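You operate a simulated robot arm through the tools that you are given. There is no shell and no other tool.

You run a simulated robot arm. Do the job below in one go: nothing can be reset, and whatever is moved stays where it is left.

TASK
Fit the insert that the green card names into socket 57 and check the plate.
Fine: slide the red bar to FREE first and back to HOLD before you press CHECK. Where these are worked on the way, their far stop is far enough and under half their travel is too little: red bar.
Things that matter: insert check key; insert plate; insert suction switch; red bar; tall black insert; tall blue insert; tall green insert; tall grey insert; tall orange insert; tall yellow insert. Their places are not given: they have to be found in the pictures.

It is judged by the outcome, as a careful person would: the job done as asked, and still so three seconds after it is handed in. It fails if anything else is knocked over, pushed out of place, dropped, spilled or broken.

THE ROBOT
A 7-joint arm with a two-finger parallel gripper, fixed in place. Base frame: the origin is at the foot of the arm, x ahead of it, y to its left, z up; the work surface is at about z = 0.82. Readings come in m, rad, newtons and seconds.
With the tool pointing down near the work surface it reaches from about 0.42 to 0.9 m from the base axis. Its first joint turns from -2.496 to 2.496 rad. Payload 3 kg.
The tool frame sits at the grasp point between the pads (the TCP): z along the fingers, y along the line on which they close. The tips reach 0.03 m beyond it. Largest opening 0.094 m; finger width 0.028, thickness 0.01; the body of the gripper, 0.05 by 0.096 m, starts 0.055 m behind the TCP.
Orientation is that of the tool frame in the base frame, as a unit quaternion [w, x, y, z]. With the fingers straight down and closing along the base's y, the tool's x points along the base's -x, its y along +y and its z along -z.

THE INTERFACE
- The arm moves only by the tool play_rows. Its argument "targets" is a list of rows, each a list of 7 numbers: the shift along the tool's x, y, z in m, then the turn, a rotation vector about the tool's x, y, z in rad, then the gripper command, from -1 (shut) to 1 (fully open), values between in proportion. In form: [[tx, ty, tz, wx, wy, wz, jaw], ...]. A call has 1 to 20 rows; each row is the pose to reach, as a shift and turn from the pose commanded when the call began, along the tool's axes at that moment. Rows are played at 5 a second. More than 0.05 m and 0.15 rad between two rows, or a gripper value outside its range, and nothing of the call is played. A pose out of reach is approached as far as the arm can. The call stops where the force on the tool passes 60 N (or 10 N more than at its start, if that is more) or the arm is blocked; 0.2 s more then pass. Each finger travels about 0.072 m/s and halts on what it meets, pressing with about 32 N; the grip force reading is that of the motor and also rises with nothing between the fingers. The clock runs only during rows and for 0.2 s after the last one: add rows that repeat a pose to give the fingers time. It gives the time, the measured TCP pose, the force on the tool (base axes), the opening and the grip force at its end, in the units of the frame above (readings bear some noise), with the torque about the TCP (base axes, N m) and any sound that the robot's microphone picked up, and new pictures: "pictures" is both (left out), scene, wrist or none.
- Cameras (640 x 400 px; columns grow to the right, rows downward): "scene" is fixed at [0.22, -0.65, 1.5548]; the picture's right is [0.82, -0.57, 0.00], its down [-0.28, -0.40, -0.88] and it looks along [0.50, 0.72, -0.48] (base axes); focal length 362 px, centre (320, 200). "wrist" rides on the gripper at [0.076, 0.014, -0.102] in the tool frame; the picture's right is [-0.18, 0.98, 0.00], its down [-0.75, -0.14, -0.64] and it looks along [-0.63, -0.12, 0.77] (tool axes); focal length 243 px, centre (320, 200).
- probe_pixels(camera, pixels): for up to 12 pixels [column, row] of the newest picture of that camera ("zoom" is the newest enlarged one), the place [x, y, z] in the base frame of the surface seen there, good to about 0.002 m. No time passes.
- inspect(camera, box): a new picture of the part [left, top, right, bottom] of that camera's present view, enlarged. No time passes.
- sign_off(): hands the job in; it is judged then, once.

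Unless the task says otherwise, let go and move clear before handing in.

The tools are called after "Emit:" by a JSON object that holds its "name" and its "arguments". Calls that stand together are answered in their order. play_rows: Moves the arm, as the interface text tells. Its arguments: {"type":"object","properties":{"targets":{"type":"array","items":{"type":"array","items":{"type":"number"}}},"pictures":{"type":"string","enum":["both","scene","wrist","none"]}},"required":["targets"]} The other tools are called the same way: probe_pixels (camera, pixels) gives the place of the surface under pixels of a picture; inspect (camera, box) takes an enlarged picture of a part of a camera's view; sign_off () hands the job in.

At the start:

```text
t: 0.0
ee_pos: [0.5393, 0.1841, 1.1962]
tcp_rot: [0.0, 0.0, 1.0, 0.0]
ft_force: [0.4, 0.4, 0.5]
moment: [-0.03, -0.03, -0.01]
finger_gap: 0.0942
grasp_force: 0.1
```

scene: 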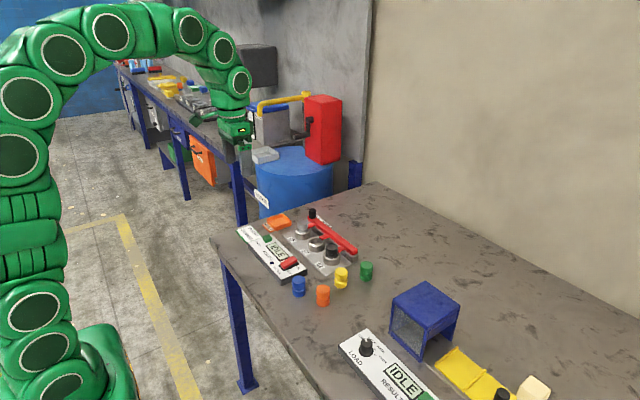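
wrist: 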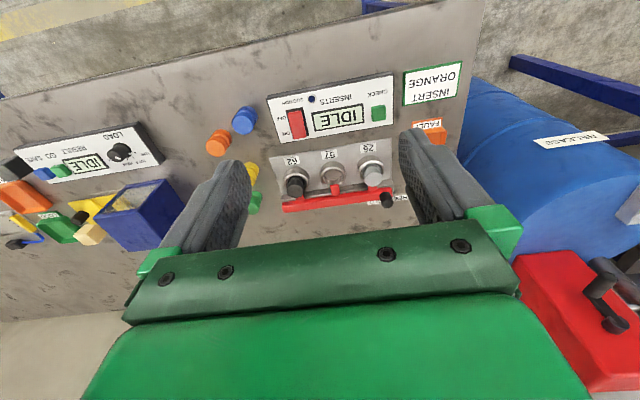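

The wrist view shows a green-framed card at about (432,82) reading "INSERT ORANGE", and the plate at about (335,180) with three sockets and a red bar. I'll enlarge both views to read the labels.

Emit:
{"name": "inspect", "arguments": {"camera": "wrist", "box": [200, 50, 480, 225]}}

Emit:
{"name": "inspect", "arguments": {"camera": "scene", "box": [225, 190, 385, 310]}}

```text
2.29 times, centred on (340, 138) of wrist
```

zoom: 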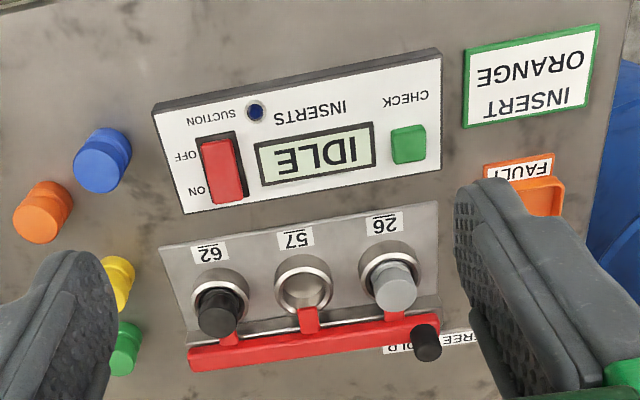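

```text
3.33 times, centred on (305, 250) of scene
```

zoom: 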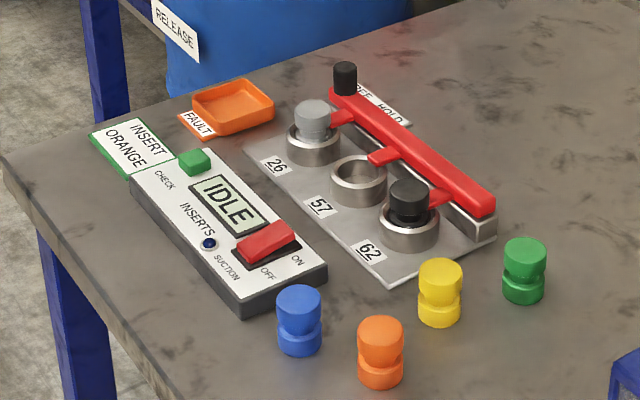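

The middle socket, 57, is empty. 26 holds grey, 62 holds black, and the orange insert stands at about (322,295) in the scene picture. I'll probe the key points next.

Emit:
{"name": "probe_pixels", "arguments": {"camera": "zoom", "pixels": [[380, 328], [381, 380], [344, 70], [344, 90], [357, 165], [357, 195], [400, 140], [490, 205], [312, 105], [194, 155], [268, 238], [385, 155]]}}

Emit:
{"name": "inspect", "arguments": {"camera": "scene", "box": [285, 200, 365, 260]}}

Emit:
{"name": "inspect", "arguments": {"camera": "wrist", "box": [260, 140, 420, 240]}}

```text
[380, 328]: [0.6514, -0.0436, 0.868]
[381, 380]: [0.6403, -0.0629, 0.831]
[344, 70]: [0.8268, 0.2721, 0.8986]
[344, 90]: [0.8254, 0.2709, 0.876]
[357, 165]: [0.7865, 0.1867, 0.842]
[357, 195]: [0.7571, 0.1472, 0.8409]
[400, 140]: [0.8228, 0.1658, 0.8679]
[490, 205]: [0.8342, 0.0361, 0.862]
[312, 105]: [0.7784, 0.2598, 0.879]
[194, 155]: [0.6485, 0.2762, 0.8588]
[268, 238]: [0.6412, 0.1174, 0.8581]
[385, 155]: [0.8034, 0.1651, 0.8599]
```

```text
6.67 times, centred on (325, 230) of scene
```

zoom: 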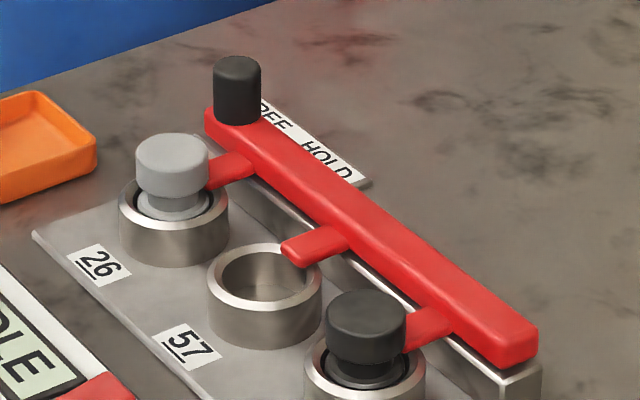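

```text
4.00 times, centred on (340, 190) of wrist
```

zoom: 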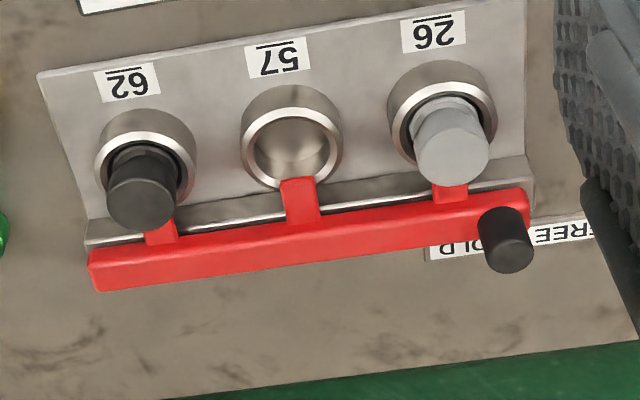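

The bar's tongues sit over the ring centres, so it looks to be at HOLD now, with FREE toward +y. I'll check the rocker, lamp and other labels before moving.

Emit:
{"name": "inspect", "arguments": {"camera": "wrist", "box": [260, 60, 480, 197]}}

Emit:
{"name": "inspect", "arguments": {"camera": "scene", "box": [230, 205, 310, 285]}}

Emit:
{"name": "inspect", "arguments": {"camera": "scene", "box": [320, 270, 560, 400]}}

Emit:
{"name": "inspect", "arguments": {"camera": "scene", "box": [230, 80, 380, 230]}}

```text
2.91 times, centred on (370, 128) of wrist
```

zoom: 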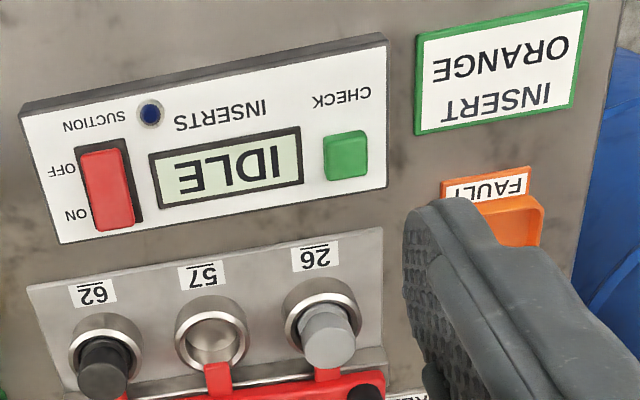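

```text
5.00 times, centred on (270, 245) of scene
```

zoom: 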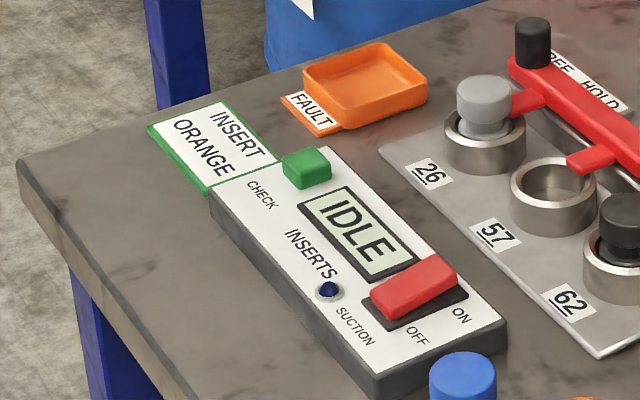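

```text
2.67 times, centred on (440, 335) of scene
```

zoom: 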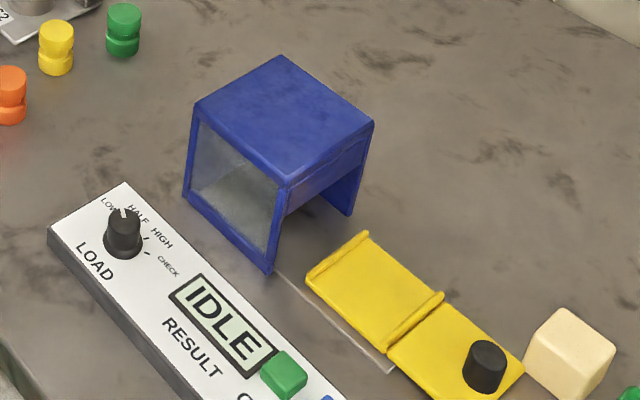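

```text
2.67 times, centred on (305, 155) of scene
```

zoom: 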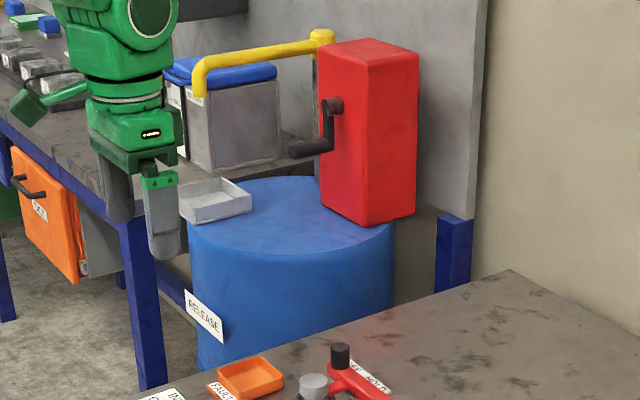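

The suction lamp at about (312,99) in the wrist view looks dark. I'll probe the bar, sockets, knob and rocker ends for geometry and the bar's direction.

Emit:
{"name": "probe_pixels", "arguments": {"camera": "wrist", "pixels": [[290, 206], [340, 199], [378, 194], [386, 199], [293, 111], [297, 134], [378, 112], [332, 160], [332, 186], [320, 172], [345, 172], [332, 176]]}}

Emit:
{"name": "probe_pixels", "arguments": {"camera": "scene", "pixels": [[283, 265], [294, 258], [289, 262], [322, 289], [318, 287], [326, 287], [322, 285], [274, 237], [320, 237], [311, 211], [301, 224], [331, 245]]}}

```text
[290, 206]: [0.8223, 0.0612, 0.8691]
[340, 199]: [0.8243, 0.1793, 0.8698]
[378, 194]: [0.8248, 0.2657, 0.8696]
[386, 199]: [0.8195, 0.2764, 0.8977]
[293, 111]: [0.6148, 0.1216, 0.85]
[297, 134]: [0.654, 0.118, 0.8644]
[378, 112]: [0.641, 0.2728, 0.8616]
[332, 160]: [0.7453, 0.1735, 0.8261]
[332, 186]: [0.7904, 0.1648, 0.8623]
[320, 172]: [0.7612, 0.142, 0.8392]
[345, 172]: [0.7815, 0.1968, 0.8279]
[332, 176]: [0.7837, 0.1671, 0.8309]
```

```text
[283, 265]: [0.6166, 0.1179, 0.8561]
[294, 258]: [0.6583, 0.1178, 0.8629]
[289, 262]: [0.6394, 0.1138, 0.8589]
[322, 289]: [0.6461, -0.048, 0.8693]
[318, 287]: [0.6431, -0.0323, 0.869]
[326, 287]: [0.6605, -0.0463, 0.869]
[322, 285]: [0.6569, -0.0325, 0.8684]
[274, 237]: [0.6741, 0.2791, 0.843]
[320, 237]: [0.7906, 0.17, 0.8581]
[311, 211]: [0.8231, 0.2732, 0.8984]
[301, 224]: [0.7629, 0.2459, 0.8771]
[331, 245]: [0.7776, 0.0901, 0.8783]
```

The rocker's OFF end sits lower (0.856 against 0.863), so suction is OFF. The bar runs along y, with the knob at about (0.824, 0.272). I'll lower the camera over the plate for a precise look.

Emit:
{"name": "play_rows", "arguments": {"targets": [[-0.02, -0.002, 0.032, 0, 0, 0, 1], [-0.04, -0.004, 0.064, 0, 0, 0, 1], [-0.06, -0.007, 0.096, 0, 0, 0, 1], [-0.08, -0.01, 0.13, 0, 0, 0, 1], [-0.1, -0.012, 0.162, 0, 0, 0, 1], [-0.12, -0.015, 0.195, 0, 0, 0, 1], [-0.12, -0.015, 0.195, 0, 0, 0, 1]]}}

```text
t: 1.6
ee_pos: [0.6605, 0.1696, 1.0007]
tcp_rot: [-0.001, 0.001, 1.0, 0.0]
ft_force: [0.0, 0.6, 0.2]
moment: [-0.01, -0.05, -0.04]
finger_gap: 0.0942
grasp_force: 0.2
```

scene: 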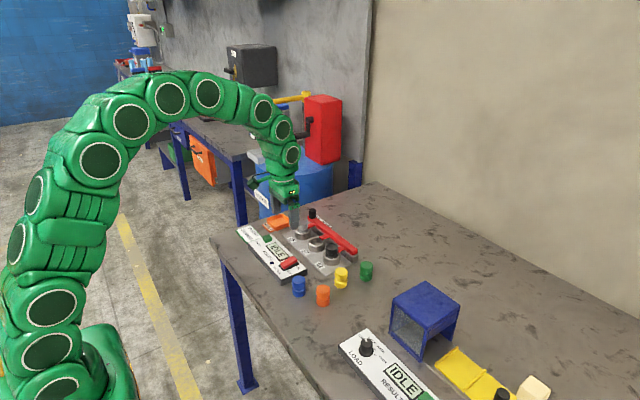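
wrist: 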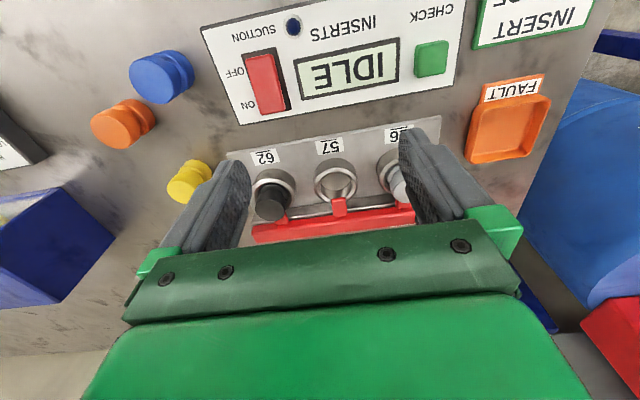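

The view shows socket 57 at about (335,180). I'll zoom in and probe it.

Emit:
{"name": "inspect", "arguments": {"camera": "wrist", "box": [230, 130, 430, 250]}}

Emit:
{"name": "inspect", "arguments": {"camera": "scene", "box": [285, 200, 365, 260]}}

```text
3.20 times, centred on (330, 190) of wrist
```

zoom: 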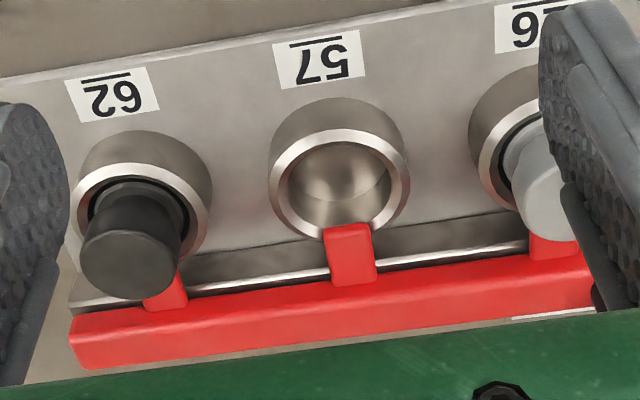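

```text
6.67 times, centred on (325, 230) of scene
```

zoom: 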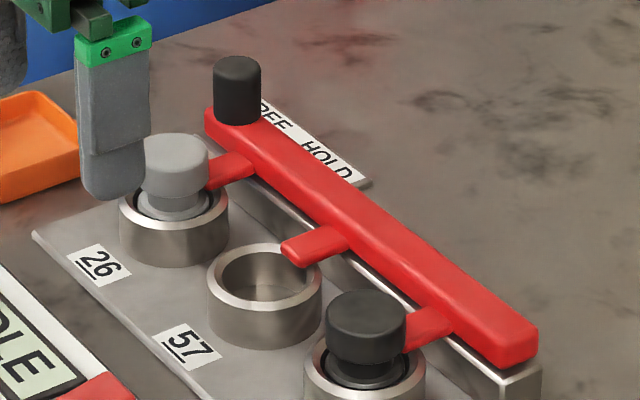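

I'll probe the rim of socket 57, the tongue and the bar edges in the wrist picture.

Emit:
{"name": "probe_pixels", "arguments": {"camera": "wrist", "pixels": [[316.3, 187], [355.3, 183], [336, 170], [329, 198.5], [333, 201], [345, 199], [336, 215], [347, 214], [260, 233], [400, 212], [263, 190], [340, 218]]}}

Emit:
{"name": "probe_pixels", "arguments": {"camera": "zoom", "pixels": [[212, 290], [318, 290], [265, 247], [265, 312], [286, 247], [296, 262], [330, 228], [236, 75], [236, 110], [258, 100], [216, 100], [366, 300]]}}

```text
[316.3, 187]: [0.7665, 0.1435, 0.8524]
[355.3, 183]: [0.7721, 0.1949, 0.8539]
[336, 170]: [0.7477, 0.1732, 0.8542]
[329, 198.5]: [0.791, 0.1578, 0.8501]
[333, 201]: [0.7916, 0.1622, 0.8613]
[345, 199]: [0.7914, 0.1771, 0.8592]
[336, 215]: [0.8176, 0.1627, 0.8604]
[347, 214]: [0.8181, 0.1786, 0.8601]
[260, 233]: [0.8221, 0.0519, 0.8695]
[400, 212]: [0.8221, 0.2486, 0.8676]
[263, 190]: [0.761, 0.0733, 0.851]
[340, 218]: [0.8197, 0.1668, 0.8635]
```

```text
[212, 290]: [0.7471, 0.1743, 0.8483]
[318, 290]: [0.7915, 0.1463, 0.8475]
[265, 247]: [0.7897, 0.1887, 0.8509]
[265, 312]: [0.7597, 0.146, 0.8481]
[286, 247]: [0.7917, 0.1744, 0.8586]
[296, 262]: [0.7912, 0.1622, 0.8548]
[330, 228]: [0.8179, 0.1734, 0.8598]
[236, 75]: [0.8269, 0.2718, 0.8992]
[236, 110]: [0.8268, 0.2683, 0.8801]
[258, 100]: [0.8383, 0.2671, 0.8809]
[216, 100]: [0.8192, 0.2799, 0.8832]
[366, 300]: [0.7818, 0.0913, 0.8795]
```

Socket 57 is centred at about (0.772, 0.169) with its rim at z≈0.853. The knob is at about (0.829, 0.2735) with its top at 0.899. I'll move over the knob and lower around it with the fingers open along y.

Emit:
{"name": "play_rows", "arguments": {"targets": [[-0.034, 0.021, 0, 0, 0, 0, 1], [-0.068, 0.042, 0, 0, 0, 0, 1], [-0.102, 0.063, 0, 0, 0, 0, 1], [-0.136, 0.084, 0, 0, 0, 0, 1], [-0.169, 0.104, 0, 0, 0, 0, 1], [-0.169, 0.104, 0.03, 0, 0, 0, 1], [-0.169, 0.104, 0.05, 0, 0, 0, 1], [-0.169, 0.104, 0.05, 0, 0, 0, 1]]}}

```text
t: 3.4
ee_pos: [0.8309, 0.2725, 0.9505]
tcp_rot: [0.0, 0.001, 1.0, 0.0]
ft_force: [0.6, -0.1, 0.4]
moment: [-0.03, 0.02, 0.0]
finger_gap: 0.094
grasp_force: 0.1
```

scene: 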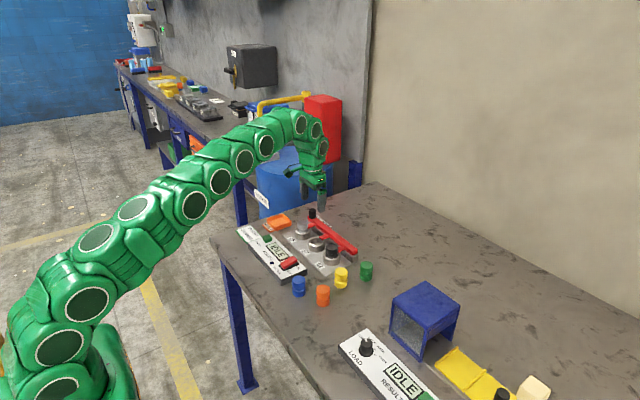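
wrist: 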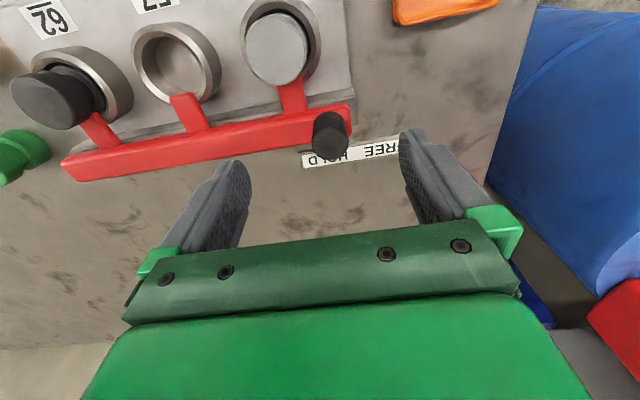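

The knob is now seen at about (330,125), between the fingers' planes. I'll probe it precisely.

Emit:
{"name": "probe_pixels", "arguments": {"camera": "wrist", "pixels": [[330, 147], [316, 145], [346, 145], [330, 120], [318, 135], [349, 135], [345, 110], [350, 125], [175, 60], [305, 160], [398, 148], [190, 100]]}}

Emit:
{"name": "inspect", "arguments": {"camera": "wrist", "box": [220, 60, 420, 185]}}

```text
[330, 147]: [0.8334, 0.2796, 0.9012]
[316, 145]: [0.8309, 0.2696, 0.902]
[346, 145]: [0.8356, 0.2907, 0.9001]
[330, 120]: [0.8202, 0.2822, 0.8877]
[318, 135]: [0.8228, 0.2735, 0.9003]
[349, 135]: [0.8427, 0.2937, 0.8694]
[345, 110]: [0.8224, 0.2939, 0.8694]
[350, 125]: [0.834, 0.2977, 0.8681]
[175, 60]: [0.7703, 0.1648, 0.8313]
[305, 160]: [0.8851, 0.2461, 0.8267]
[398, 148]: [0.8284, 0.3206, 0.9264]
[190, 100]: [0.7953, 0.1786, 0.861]
```

```text
3.20 times, centred on (320, 122) of wrist
```

zoom: 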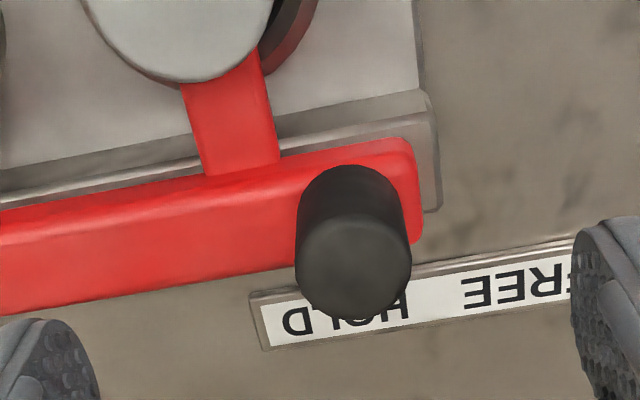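

The knob's centre is at about (0.8315, 0.280) with radius ≈0.011, and the FREE label lies toward +y. I'll descend and close on the knob.

Emit:
{"name": "play_rows", "arguments": {"targets": [[0, 0.0075, 0.0, 0, 0, 0, 1], [0, 0.0075, 0.02, 0, 0, 0, 1], [0, 0.0075, 0.04, 0, 0, 0, 1], [0, 0.0075, 0.041, 0, 0, 0, 1], [0, 0.0075, 0.041, 0, 0, 0, 0], [0, 0.0075, 0.041, 0, 0, 0, -0.4], [0, 0.0075, 0.041, 0, 0, 0, -1], [0, 0.0075, 0.041, 0, 0, 0, -1], [0, 0.0075, 0.041, 0, 0, 0, -1]]}}

```text
t: 5.4
ee_pos: [0.8293, 0.2798, 0.9106]
tcp_rot: [0.0, 0.001, 1.0, 0.001]
ft_force: [0.0, -2.1, -1.0]
moment: [0.38, 0.19, -0.05]
finger_gap: 0.0255
grasp_force: 45.1
```

scene: 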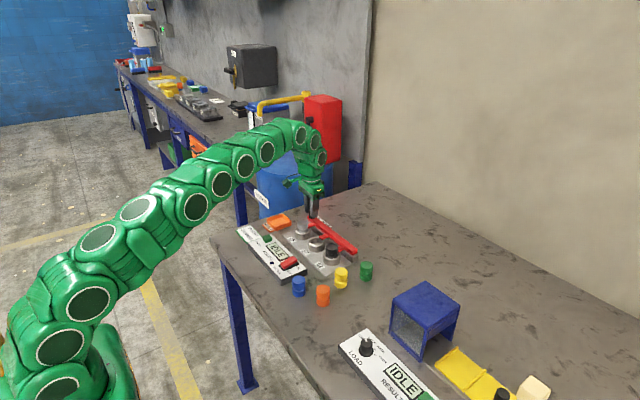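
wrist: 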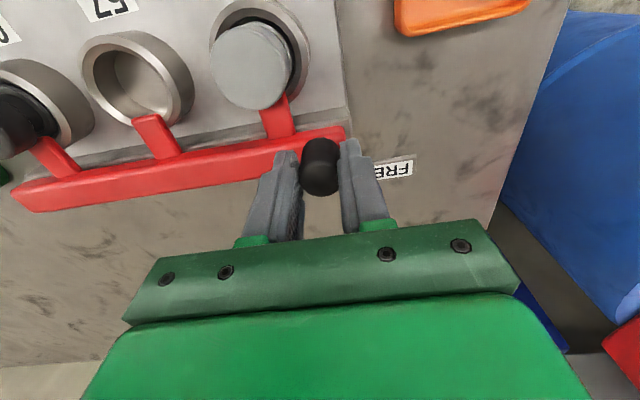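

The knob is gripped with a gap of 0.0255. Now I'll slide it along +y in small steps toward FREE.

Emit:
{"name": "play_rows", "arguments": {"targets": [[0, 0.006, 0, 0, 0, 0, -1], [0, 0.012, 0, 0, 0, 0, -1], [0, 0.018, 0, 0, 0, 0, -1], [0, 0.024, 0, 0, 0, 0, -1], [0, 0.03, 0, 0, 0, 0, -1], [0, 0.03, 0, 0, 0, 0, -1]]}}

```text
t: 6.8
ee_pos: [0.8285, 0.3109, 0.9101]
tcp_rot: [0.0, 0.0, 1.0, 0.0]
ft_force: [-8.4, 0.9, 1.7]
moment: [-0.37, 0.49, 0.06]
finger_gap: 0.0256
grasp_force: 44.9
```

scene: 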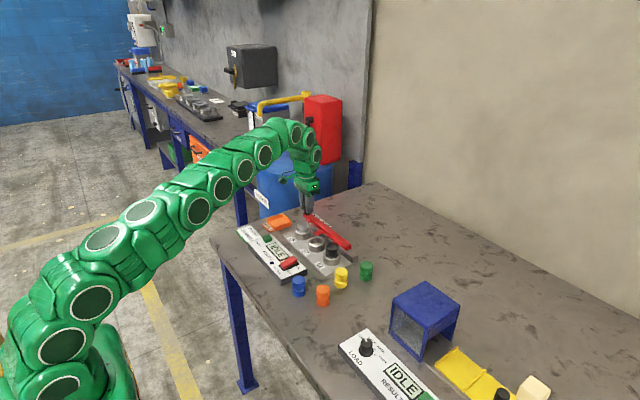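
wrist: 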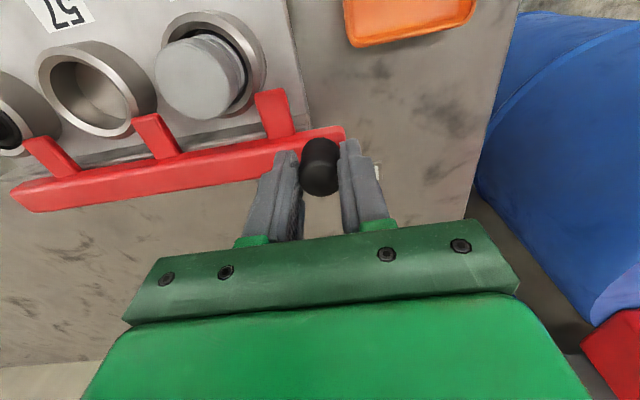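

The bar has slid 31 mm with a small sideways load of −8 N in x. I'll continue with a slight −x drift until it meets the stop.

Emit:
{"name": "play_rows", "arguments": {"targets": [[0.001, 0.004, 0, 0, 0, 0, -1], [0.0012, 0.008, 0, 0, 0, 0, -1], [0.0014, 0.012, 0, 0, 0, 0, -1], [0.0015, 0.016, 0, 0, 0, 0, -1]]}}

```text
t: 7.8
ee_pos: [0.8292, 0.3227, 0.9101]
tcp_rot: [-0.001, 0.004, 1.0, -0.002]
ft_force: [5.4, -34.4, 7.1]
moment: [-0.54, -0.36, -0.17]
finger_gap: 0.0253
grasp_force: 45.2
```

scene: 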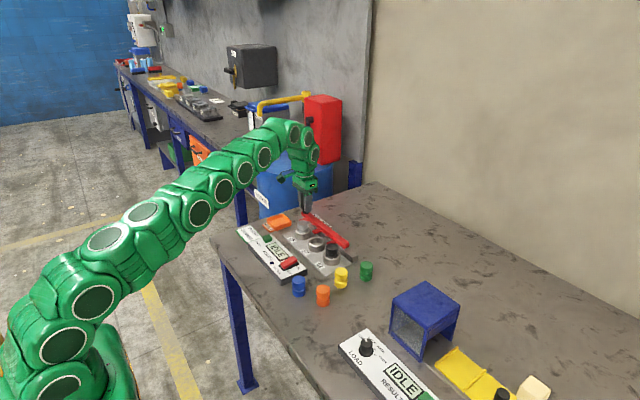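
wrist: 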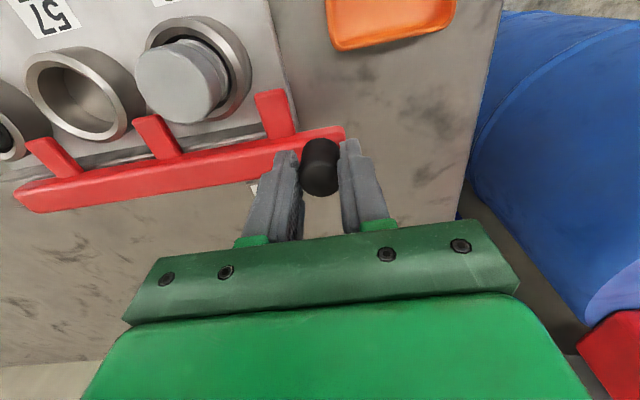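

There is a 34 N reaction in −y after about 42 mm of travel, so the bar is at the FREE stop. I'll relax, open the fingers and lift clear.

Emit:
{"name": "play_rows", "arguments": {"targets": [[0, -0.004, 0, 0, 0, 0, -1], [0, -0.004, 0, 0, 0, 0, 0], [0, -0.004, 0, 0, 0, 0, 0.4], [0, -0.004, 0, 0, 0, 0, 0.4], [0, -0.004, -0.03, 0, 0, 0, 0.4], [0, -0.004, -0.07, 0, 0, 0, 0.4], [0.03, -0.034, -0.09, 0, 0, 0, 0.4], [0.06, -0.064, -0.09, 0, 0, 0, 0.4], [0.09, -0.094, -0.09, 0, 0, 0, 0.4], [0.12, -0.124, -0.09, 0, 0, 0, 0.6], [0.15, -0.154, -0.09, 0, 0, 0, 0.6], [0.15, -0.154, -0.09, 0, 0, 0, 0.6]]}}

```text
t: 10.4
ee_pos: [0.6758, 0.1718, 0.9991]
tcp_rot: [0.0, 0.0, 1.0, 0.0]
ft_force: [0.7, 0.2, 0.5]
moment: [0.01, 0.03, -0.02]
finger_gap: 0.0754
grasp_force: 0.1
```

scene: 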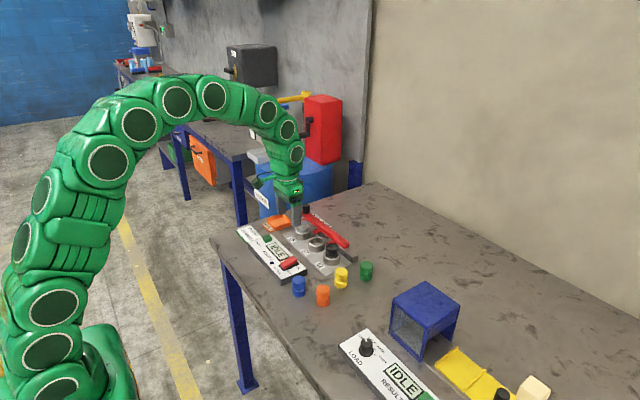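
wrist: 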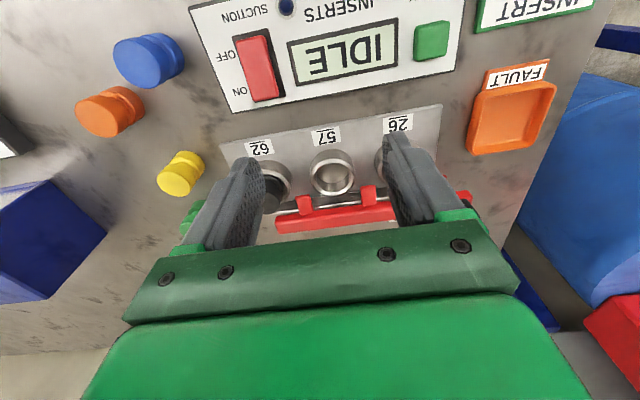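

The bar stayed at FREE, with the tongues now between the sockets. I'll probe the socket rim again, along with the positions of the orange insert and its neighbours.

Emit:
{"name": "inspect", "arguments": {"camera": "wrist", "box": [270, 140, 398, 220]}}

Emit:
{"name": "inspect", "arguments": {"camera": "scene", "box": [285, 255, 381, 315]}}

```text
5.00 times, centred on (334, 180) of wrist
```

zoom: 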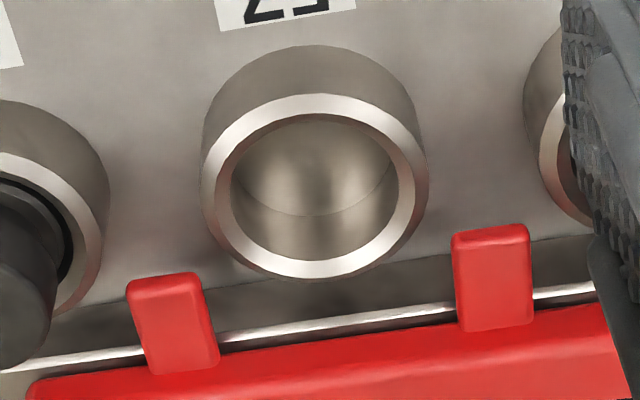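

```text
6.67 times, centred on (333, 285) of scene
```

zoom: 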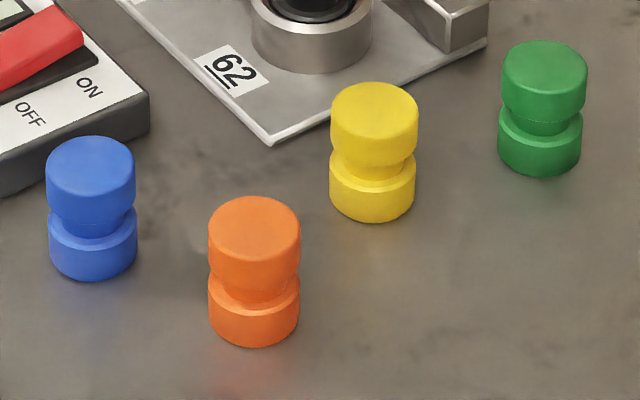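

I'll probe the rim and insert-top extremes.

Emit:
{"name": "probe_pixels", "arguments": {"camera": "wrist", "pixels": [[313, 178], [353, 174], [333, 160.8], [333, 193.6], [319, 166], [347, 188], [320, 188.5], [347, 164], [302, 202], [368, 192]]}}

Emit:
{"name": "probe_pixels", "arguments": {"camera": "zoom", "pixels": [[213, 228], [296, 228], [255, 256], [255, 201], [91, 190], [91, 140], [50, 165], [131, 165], [375, 115], [343, 110], [411, 110], [255, 320]]}}

```text
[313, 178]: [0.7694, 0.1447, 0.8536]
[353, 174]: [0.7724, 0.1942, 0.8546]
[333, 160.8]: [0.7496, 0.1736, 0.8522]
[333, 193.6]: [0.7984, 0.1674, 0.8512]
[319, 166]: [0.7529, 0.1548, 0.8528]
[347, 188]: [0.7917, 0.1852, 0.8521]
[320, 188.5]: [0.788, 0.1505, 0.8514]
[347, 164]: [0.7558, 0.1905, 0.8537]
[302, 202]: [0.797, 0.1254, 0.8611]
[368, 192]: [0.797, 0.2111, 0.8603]
```

```text
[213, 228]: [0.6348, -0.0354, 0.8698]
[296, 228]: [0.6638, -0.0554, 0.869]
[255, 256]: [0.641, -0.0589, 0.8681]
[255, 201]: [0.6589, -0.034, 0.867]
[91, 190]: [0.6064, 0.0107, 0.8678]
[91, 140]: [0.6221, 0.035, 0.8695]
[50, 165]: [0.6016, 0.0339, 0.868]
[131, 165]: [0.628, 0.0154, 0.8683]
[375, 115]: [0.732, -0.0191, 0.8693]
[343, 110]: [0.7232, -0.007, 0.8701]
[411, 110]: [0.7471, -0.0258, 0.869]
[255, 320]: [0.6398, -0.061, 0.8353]
```

The socket centre refines to (0.7725, 0.1698). The orange insert is at about (0.650, −0.046), diameter ≈0.036, top at 0.869. I'll travel over it with a moderate opening.

Emit:
{"name": "play_rows", "arguments": {"targets": [[0.005, -0.04, 0, 0, 0, 0, 0.4], [0.01, -0.08, 0, 0, 0, 0, 0.28], [0.015, -0.12, 0, 0, 0, 0, 0.28], [0.02, -0.16, 0, 0, 0, 0, 0.28], [0.025, -0.2, 0, 0, 0, 0, 0.28], [0.026, -0.218, 0.02, 0, 0, 0, 0.28], [0.026, -0.218, 0.05, 0, 0, 0, 0.28], [0.026, -0.218, 0.05, 0, 0, 0, 0.28]]}}

```text
t: 12.2
ee_pos: [0.6488, -0.0464, 0.9497]
tcp_rot: [0.0, 0.0, 1.0, 0.0]
ft_force: [-0.1, 0.1, -0.4]
moment: [0.03, 0.03, 0.04]
finger_gap: 0.0601
grasp_force: 0.0
```

scene: 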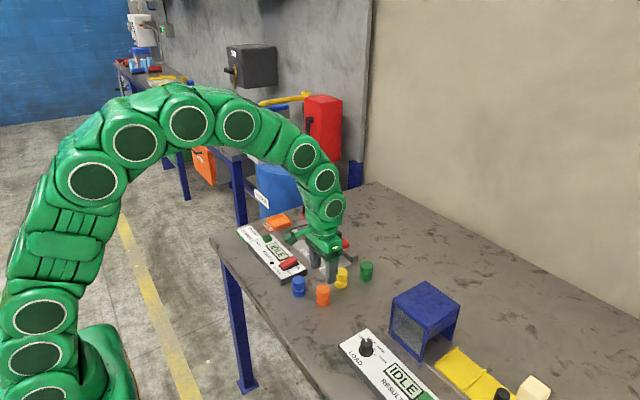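
wrist: 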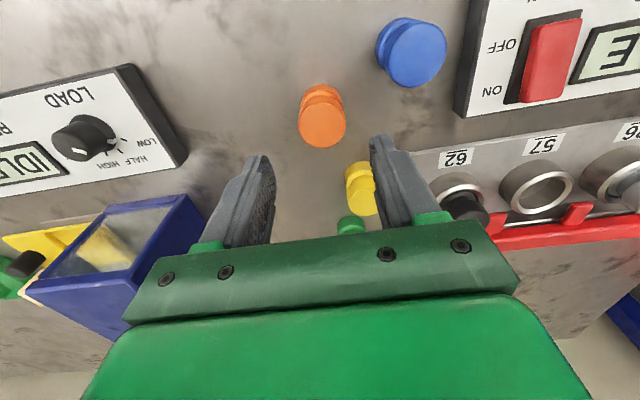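

The orange insert is at about (322,122) in the wrist view. I'll probe its top rim for precision.

Emit:
{"name": "probe_pixels", "arguments": {"camera": "wrist", "pixels": [[301, 122], [344, 120], [322, 105], [322, 143], [322, 124], [308, 137], [337, 109], [309, 110], [337, 136]]}}

Emit:
{"name": "inspect", "arguments": {"camera": "wrist", "box": [270, 70, 398, 150]}}

```text
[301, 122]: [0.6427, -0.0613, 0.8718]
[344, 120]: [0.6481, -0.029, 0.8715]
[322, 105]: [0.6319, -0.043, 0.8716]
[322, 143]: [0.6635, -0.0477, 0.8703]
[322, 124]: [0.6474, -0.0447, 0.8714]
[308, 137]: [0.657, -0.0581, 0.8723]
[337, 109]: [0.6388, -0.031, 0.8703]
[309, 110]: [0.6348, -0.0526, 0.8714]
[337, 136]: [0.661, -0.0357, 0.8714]
```

```text
5.00 times, centred on (334, 110) of wrist
```

zoom: 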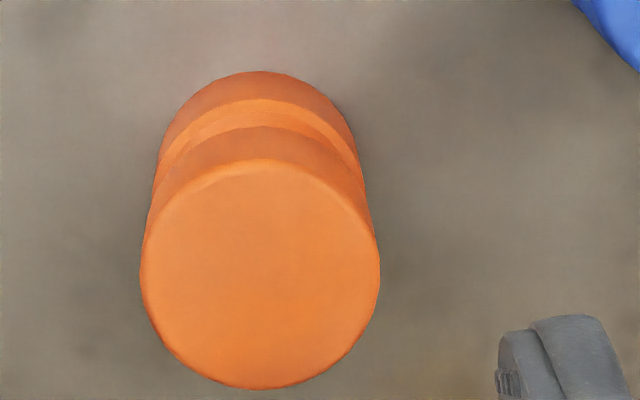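

The orange insert's centre is (0.648, −0.0448) with its top at ≈0.8705. I'll make a small correction, descend to TCP z≈0.879 and close on the head.

Emit:
{"name": "play_rows", "arguments": {"targets": [[0.0008, 0.0016, 0.0, 0, 0, 0, 0.28], [0.0008, 0.0016, 0.03, 0, 0, 0, 0.28], [0.0008, 0.0016, 0.055, 0, 0, 0, 0.28], [0.0008, 0.0016, 0.07, 0, 0, 0, 0.28], [0.0008, 0.0016, 0.07, 0, 0, 0, 0.28], [0.0008, 0.0016, 0.07, 0, 0, 0, 0], [0.0008, 0.0016, 0.07, 0, 0, 0, -0.4], [0.0008, 0.0016, 0.07, 0, 0, 0, -0.6], [0.0008, 0.0016, 0.07, 0, 0, 0, -0.6]]}}

```text
t: 14.2
ee_pos: [0.6495, -0.0456, 0.8796]
tcp_rot: [0.0, 0.001, 1.0, 0.0]
ft_force: [0.0, 0.2, -0.3]
moment: [0.02, 0.01, -0.01]
finger_gap: 0.0367
grasp_force: 31.0
```

scene: 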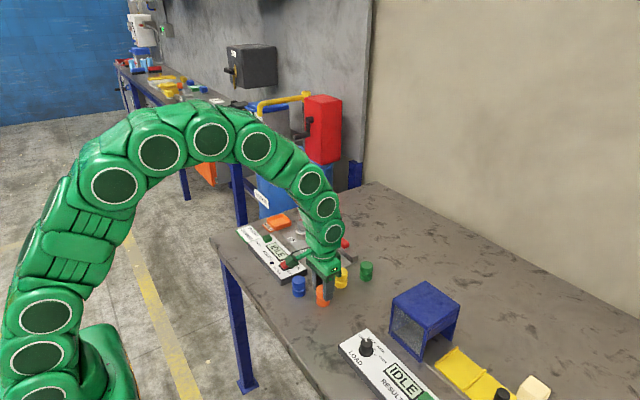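
wrist: 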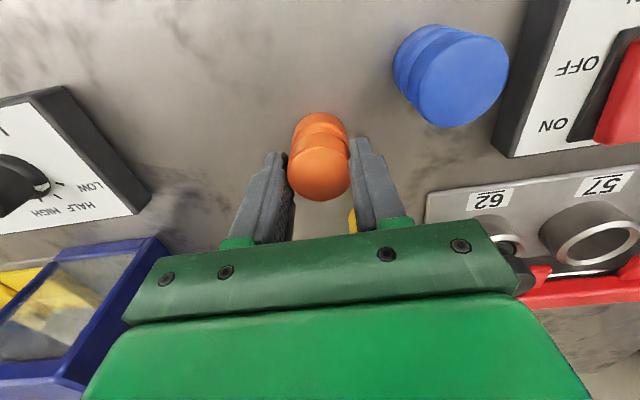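

The insert is gripped with a gap of 0.0367 and 31 N. I'll lift 0.1 m and check the hold.

Emit:
{"name": "play_rows", "arguments": {"targets": [[0, 0, -0.02, 0, 0, 0, -1], [0, 0, -0.05, 0, 0, 0, -1], [0, 0, -0.08, 0, 0, 0, -1], [0, 0, -0.1, 0, 0, 0, -1], [-0.02, 0.035, -0.1, 0, 0, 0, -1], [-0.04, 0.07, -0.1, 0, 0, 0, -1], [-0.06, 0.105, -0.1, 0, 0, 0, -1], [-0.08, 0.14, -0.1, 0, 0, 0, -1], [-0.1, 0.175, -0.1, 0, 0, 0, -1], [-0.115, 0.2, -0.1, 0, 0, 0, -1], [-0.123, 0.215, -0.1, 0, 0, 0, -1], [-0.123, 0.215, -0.1, 0, 0, 0, -1]]}}

```text
t: 16.8
ee_pos: [0.7732, 0.1701, 0.9787]
tcp_rot: [0.0, 0.002, 1.0, 0.0]
ft_force: [-0.5, 0.2, -1.0]
moment: [0.0, 0.01, 0.04]
finger_gap: 0.0367
grasp_force: 32.4
```

scene: 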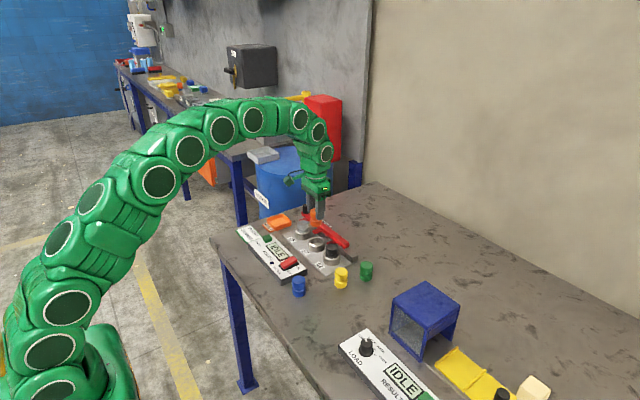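
wrist: 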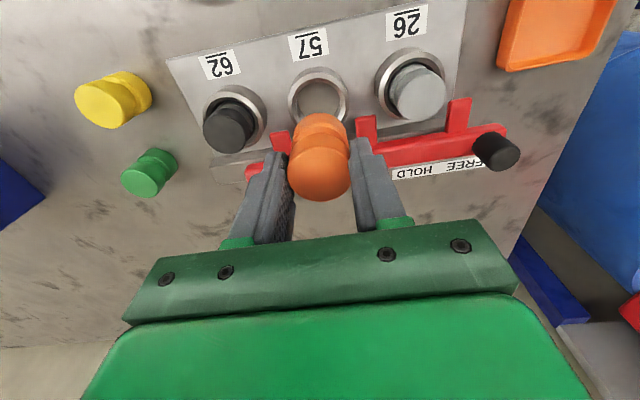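

The insert is held above socket 57. I'll probe its top and the socket rim to check alignment.

Emit:
{"name": "inspect", "arguments": {"camera": "wrist", "box": [256, 60, 384, 210]}}

Emit:
{"name": "probe_pixels", "arguments": {"camera": "wrist", "pixels": [[292, 172], [347, 172], [320, 148], [320, 196], [320, 172], [291, 100], [345, 93], [317, 69], [298, 80], [338, 76], [300, 190], [340, 155]]}}

```text
2.67 times, centred on (320, 135) of wrist
```

zoom: 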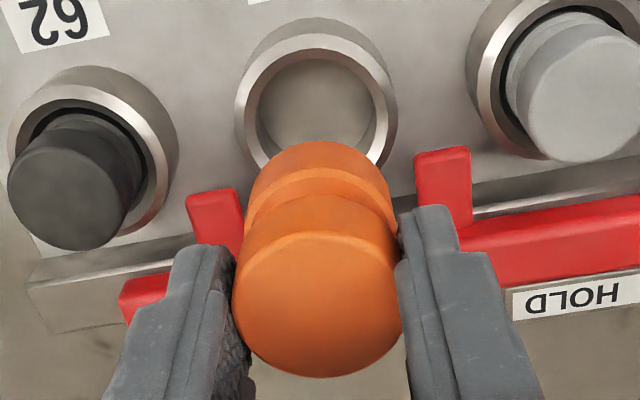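

```text
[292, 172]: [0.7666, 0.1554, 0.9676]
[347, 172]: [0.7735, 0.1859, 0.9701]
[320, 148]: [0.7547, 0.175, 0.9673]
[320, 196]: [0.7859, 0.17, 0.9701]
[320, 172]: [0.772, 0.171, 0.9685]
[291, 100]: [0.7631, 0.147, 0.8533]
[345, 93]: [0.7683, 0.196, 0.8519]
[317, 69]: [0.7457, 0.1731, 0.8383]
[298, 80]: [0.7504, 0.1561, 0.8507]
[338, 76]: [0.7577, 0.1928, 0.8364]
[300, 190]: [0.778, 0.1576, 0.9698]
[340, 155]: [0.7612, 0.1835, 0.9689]
```

The insert's centre (0.772, 0.1705) matches the socket centre within about 1 mm. I'll descend, slowing near the rim.

Emit:
{"name": "play_rows", "arguments": {"targets": [[0.0, 0, 0.02, 0, 0, 0, -1], [0.0, 0, 0.04, 0, 0, 0, -1], [0.0, 0, 0.055, 0, 0, 0, -1], [0.0, 0, 0.062, 0, 0, 0, -1], [0.0, 0, 0.066, 0, 0, 0, -1], [0.0, 0, 0.07, 0, 0, 0, -1], [0, 0, 0.073, 0, 0, 0, -1], [0, 0, 0.073, 0, 0, 0, -1]]}}

```text
t: 18.6
ee_pos: [0.7731, 0.1702, 0.9082]
tcp_rot: [0.0, 0.0, 1.0, 0.0]
ft_force: [-0.3, -0.1, -0.5]
moment: [-0.04, -0.03, -0.02]
finger_gap: 0.0364
grasp_force: 32.1
```

scene: 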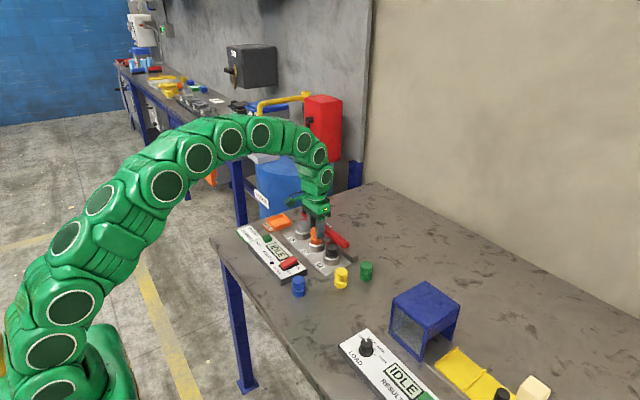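
wrist: 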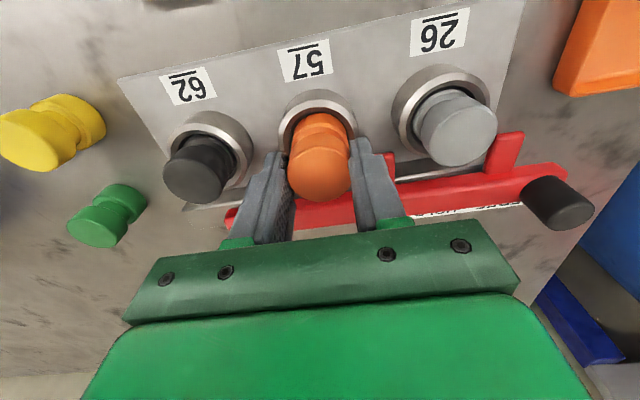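

There is no contact force and the insert's bottom is just inside the rim. I'll continue down in small steps to the seat.

Emit:
{"name": "play_rows", "arguments": {"targets": [[0.0, 0, 0.003, 0, 0, 0, -1], [0.0, 0, 0.006, 0, 0, 0, -1], [0.0, 0, 0.009, 0, 0, 0, -1], [0.0, 0, 0.012, 0, 0, 0, -1], [0.0, 0, 0.015, 0, 0, 0, -1], [0.0, 0, 0.017, 0, 0, 0, -1], [0, 0, 0.017, 0, 0, 0, -1]]}}

```text
t: 20.2
ee_pos: [0.7741, 0.1715, 0.8914]
tcp_rot: [0.0, 0.0, 1.0, 0.0]
ft_force: [-0.2, -1.6, 0.1]
moment: [-0.03, 0.03, 0.01]
finger_gap: 0.0365
grasp_force: 32.4
```

scene: 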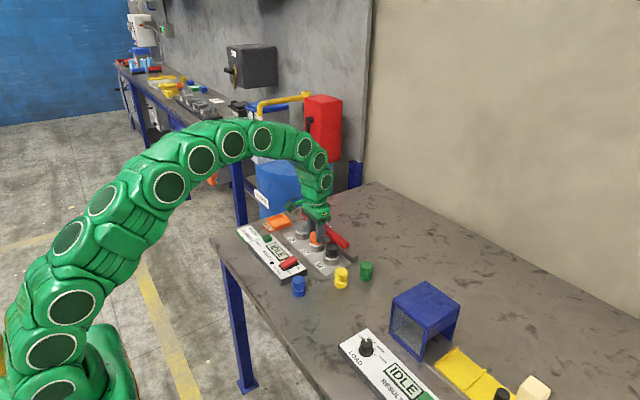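
wrist: 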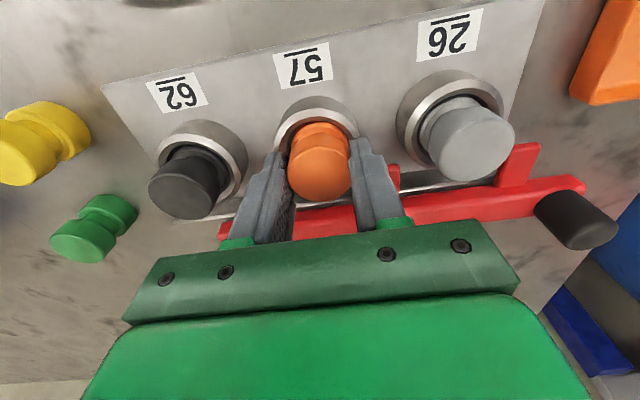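

It is sliding in freely, with the top about 2–3 mm above the seated height. I'll go down a few more mm to feel the seat.

Emit:
{"name": "play_rows", "arguments": {"targets": [[0.0, 0, 0.001, 0, 0, 0, -1], [0.0, 0, 0.002, 0, 0, 0, -1], [0.0, 0, 0.003, 0, 0, 0, -1], [0, 0, 0.003, 0, 0, 0, -1]]}}

Emit:
{"name": "probe_pixels", "arguments": {"camera": "wrist", "pixels": [[320, 175], [470, 140], [180, 195], [300, 180], [340, 172]]}}

```text
t: 21.2
ee_pos: [0.7733, 0.1714, 0.8877]
tcp_rot: [0.001, 0.001, 1.0, 0.0]
ft_force: [2.3, -2.2, 23.8]
moment: [-0.15, -0.17, -0.02]
finger_gap: 0.0367
grasp_force: 32.4
```

scene: 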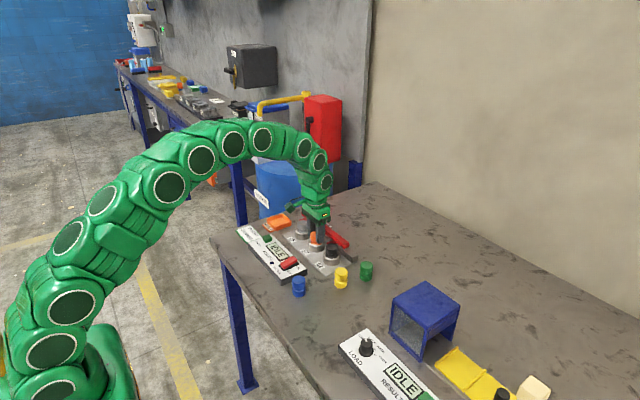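
wrist: 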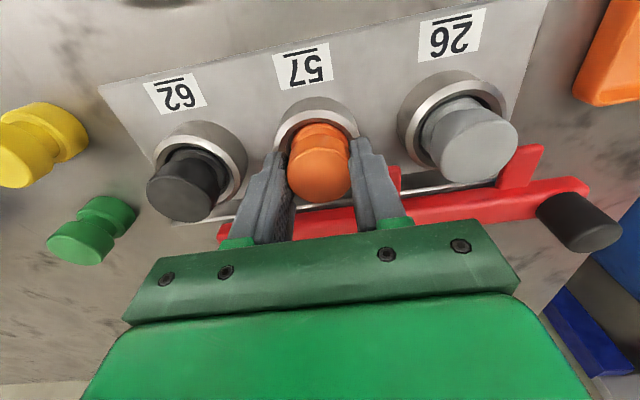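

```text
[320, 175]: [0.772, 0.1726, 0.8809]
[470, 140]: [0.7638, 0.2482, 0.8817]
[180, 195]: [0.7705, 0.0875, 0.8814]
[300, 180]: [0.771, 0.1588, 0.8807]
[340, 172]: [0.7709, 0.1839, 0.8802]
```

The seat is felt at +24 N in z, and the orange top (0.8805) is level with its neighbours (0.8815). I'll open slightly and lift straight up.

Emit:
{"name": "play_rows", "arguments": {"targets": [[0, 0, -0.002, 0, 0, 0, -1], [0, 0, -0.002, 0, 0, 0, -0.1], [0, 0, -0.002, 0, 0, 0, 0.12], [0, 0, -0.002, 0, 0, 0, 0.12], [0, 0, -0.02, 0, 0, 0, 0.12], [0, 0, -0.05, 0, 0, 0, 0.12], [0, 0, -0.08, 0, 0, 0, 0.12], [0.03, 0, -0.1, 0, 0, 0, 0.3], [0.06, 0, -0.11, 0, 0, 0, 0.3], [0.09, 0, -0.11, 0, 0, 0, 0.3], [0.09, 0, -0.11, 0, 0, 0, 0.3]]}}

```text
t: 23.6
ee_pos: [0.683, 0.1721, 0.9971]
tcp_rot: [0.0, 0.002, 1.0, 0.0]
ft_force: [-1.0, -0.7, -0.1]
moment: [0.02, 0.02, 0.03]
finger_gap: 0.0611
grasp_force: 0.1
```

scene: 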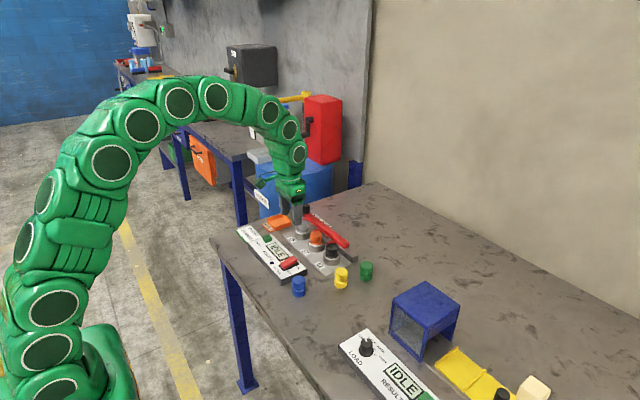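
wrist: 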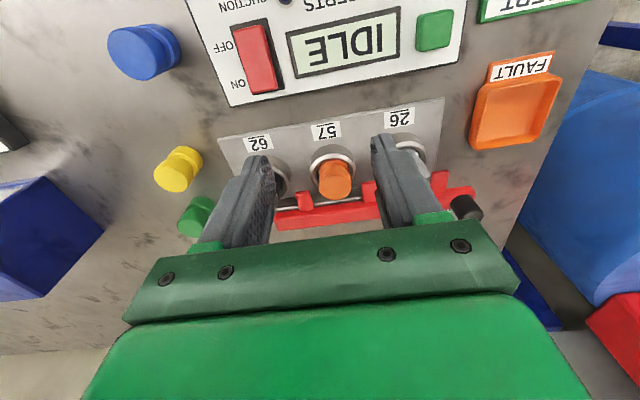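

The orange insert is seated level in 57, and the knob is where I left it at FREE. I'll go back over the knob, descend and grip it.

Emit:
{"name": "play_rows", "arguments": {"targets": [[-0.03, 0.03, 0, 0, 0, 0, 0.4], [-0.06, 0.06, 0, 0, 0, 0, 0.4], [-0.09, 0.09, 0, 0, 0, 0, 0.4], [-0.12, 0.12, 0, 0, 0, 0, 0.4], [-0.147, 0.148, 0, 0, 0, 0, 0.4], [-0.147, 0.148, 0.03, 0, 0, 0, 0.4], [-0.147, 0.148, 0.06, 0, 0, 0, 0.4], [-0.147, 0.148, 0.086, 0, 0, 0, 0.4], [-0.147, 0.148, 0.086, 0, 0, 0, 0.4]]}}

```text
t: 25.6
ee_pos: [0.8328, 0.3199, 0.9118]
tcp_rot: [0.0, 0.0, 1.0, 0.0]
ft_force: [0.5, 0.0, 0.2]
moment: [-0.04, 0.01, 0.03]
finger_gap: 0.0659
grasp_force: 0.1
```

scene: 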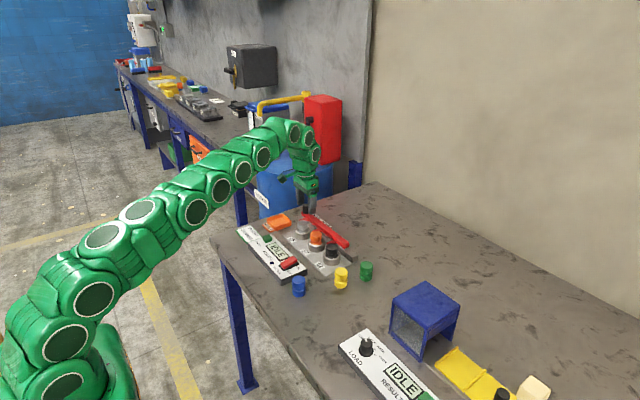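
wrist: 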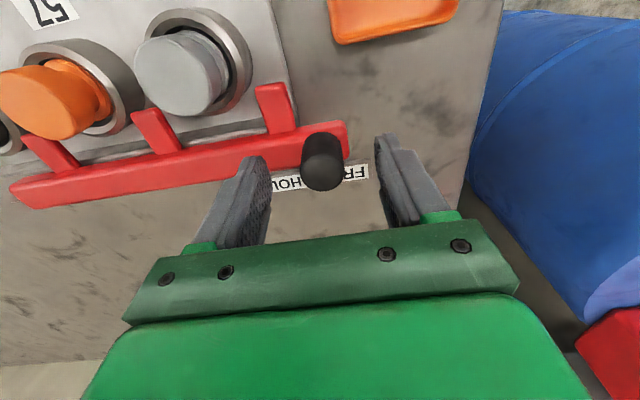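

The knob is between the fingers at about (322,165). I'll close and slide toward HOLD along −y.

Emit:
{"name": "play_rows", "arguments": {"targets": [[0, 0, 0, 0, 0, 0, 0], [0, 0, 0, 0, 0, 0, -0.5], [0, 0, 0, 0, 0, 0, -1], [0, 0, 0, 0, 0, 0, -1], [0, -0.006, 0, 0, 0, 0, -1], [0, -0.012, 0, 0, 0, 0, -1], [0, -0.018, 0, 0, 0, 0, -1], [0, -0.024, 0, 0, 0, 0, -1], [0, -0.03, 0, 0, 0, 0, -1], [0, -0.03, 0, 0, 0, 0, -1]]}}

```text
t: 27.8
ee_pos: [0.8318, 0.2882, 0.9124]
tcp_rot: [0.001, 0.0, 1.0, 0.0]
ft_force: [21.7, 1.5, -12.7]
moment: [-0.39, -0.72, -0.02]
finger_gap: 0.0253
grasp_force: 45.4
```

scene: 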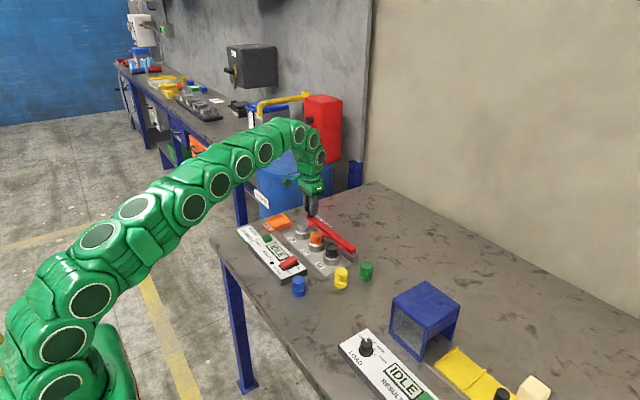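
wrist: 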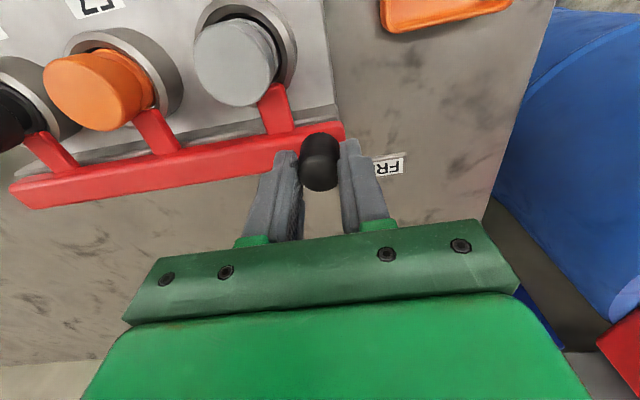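

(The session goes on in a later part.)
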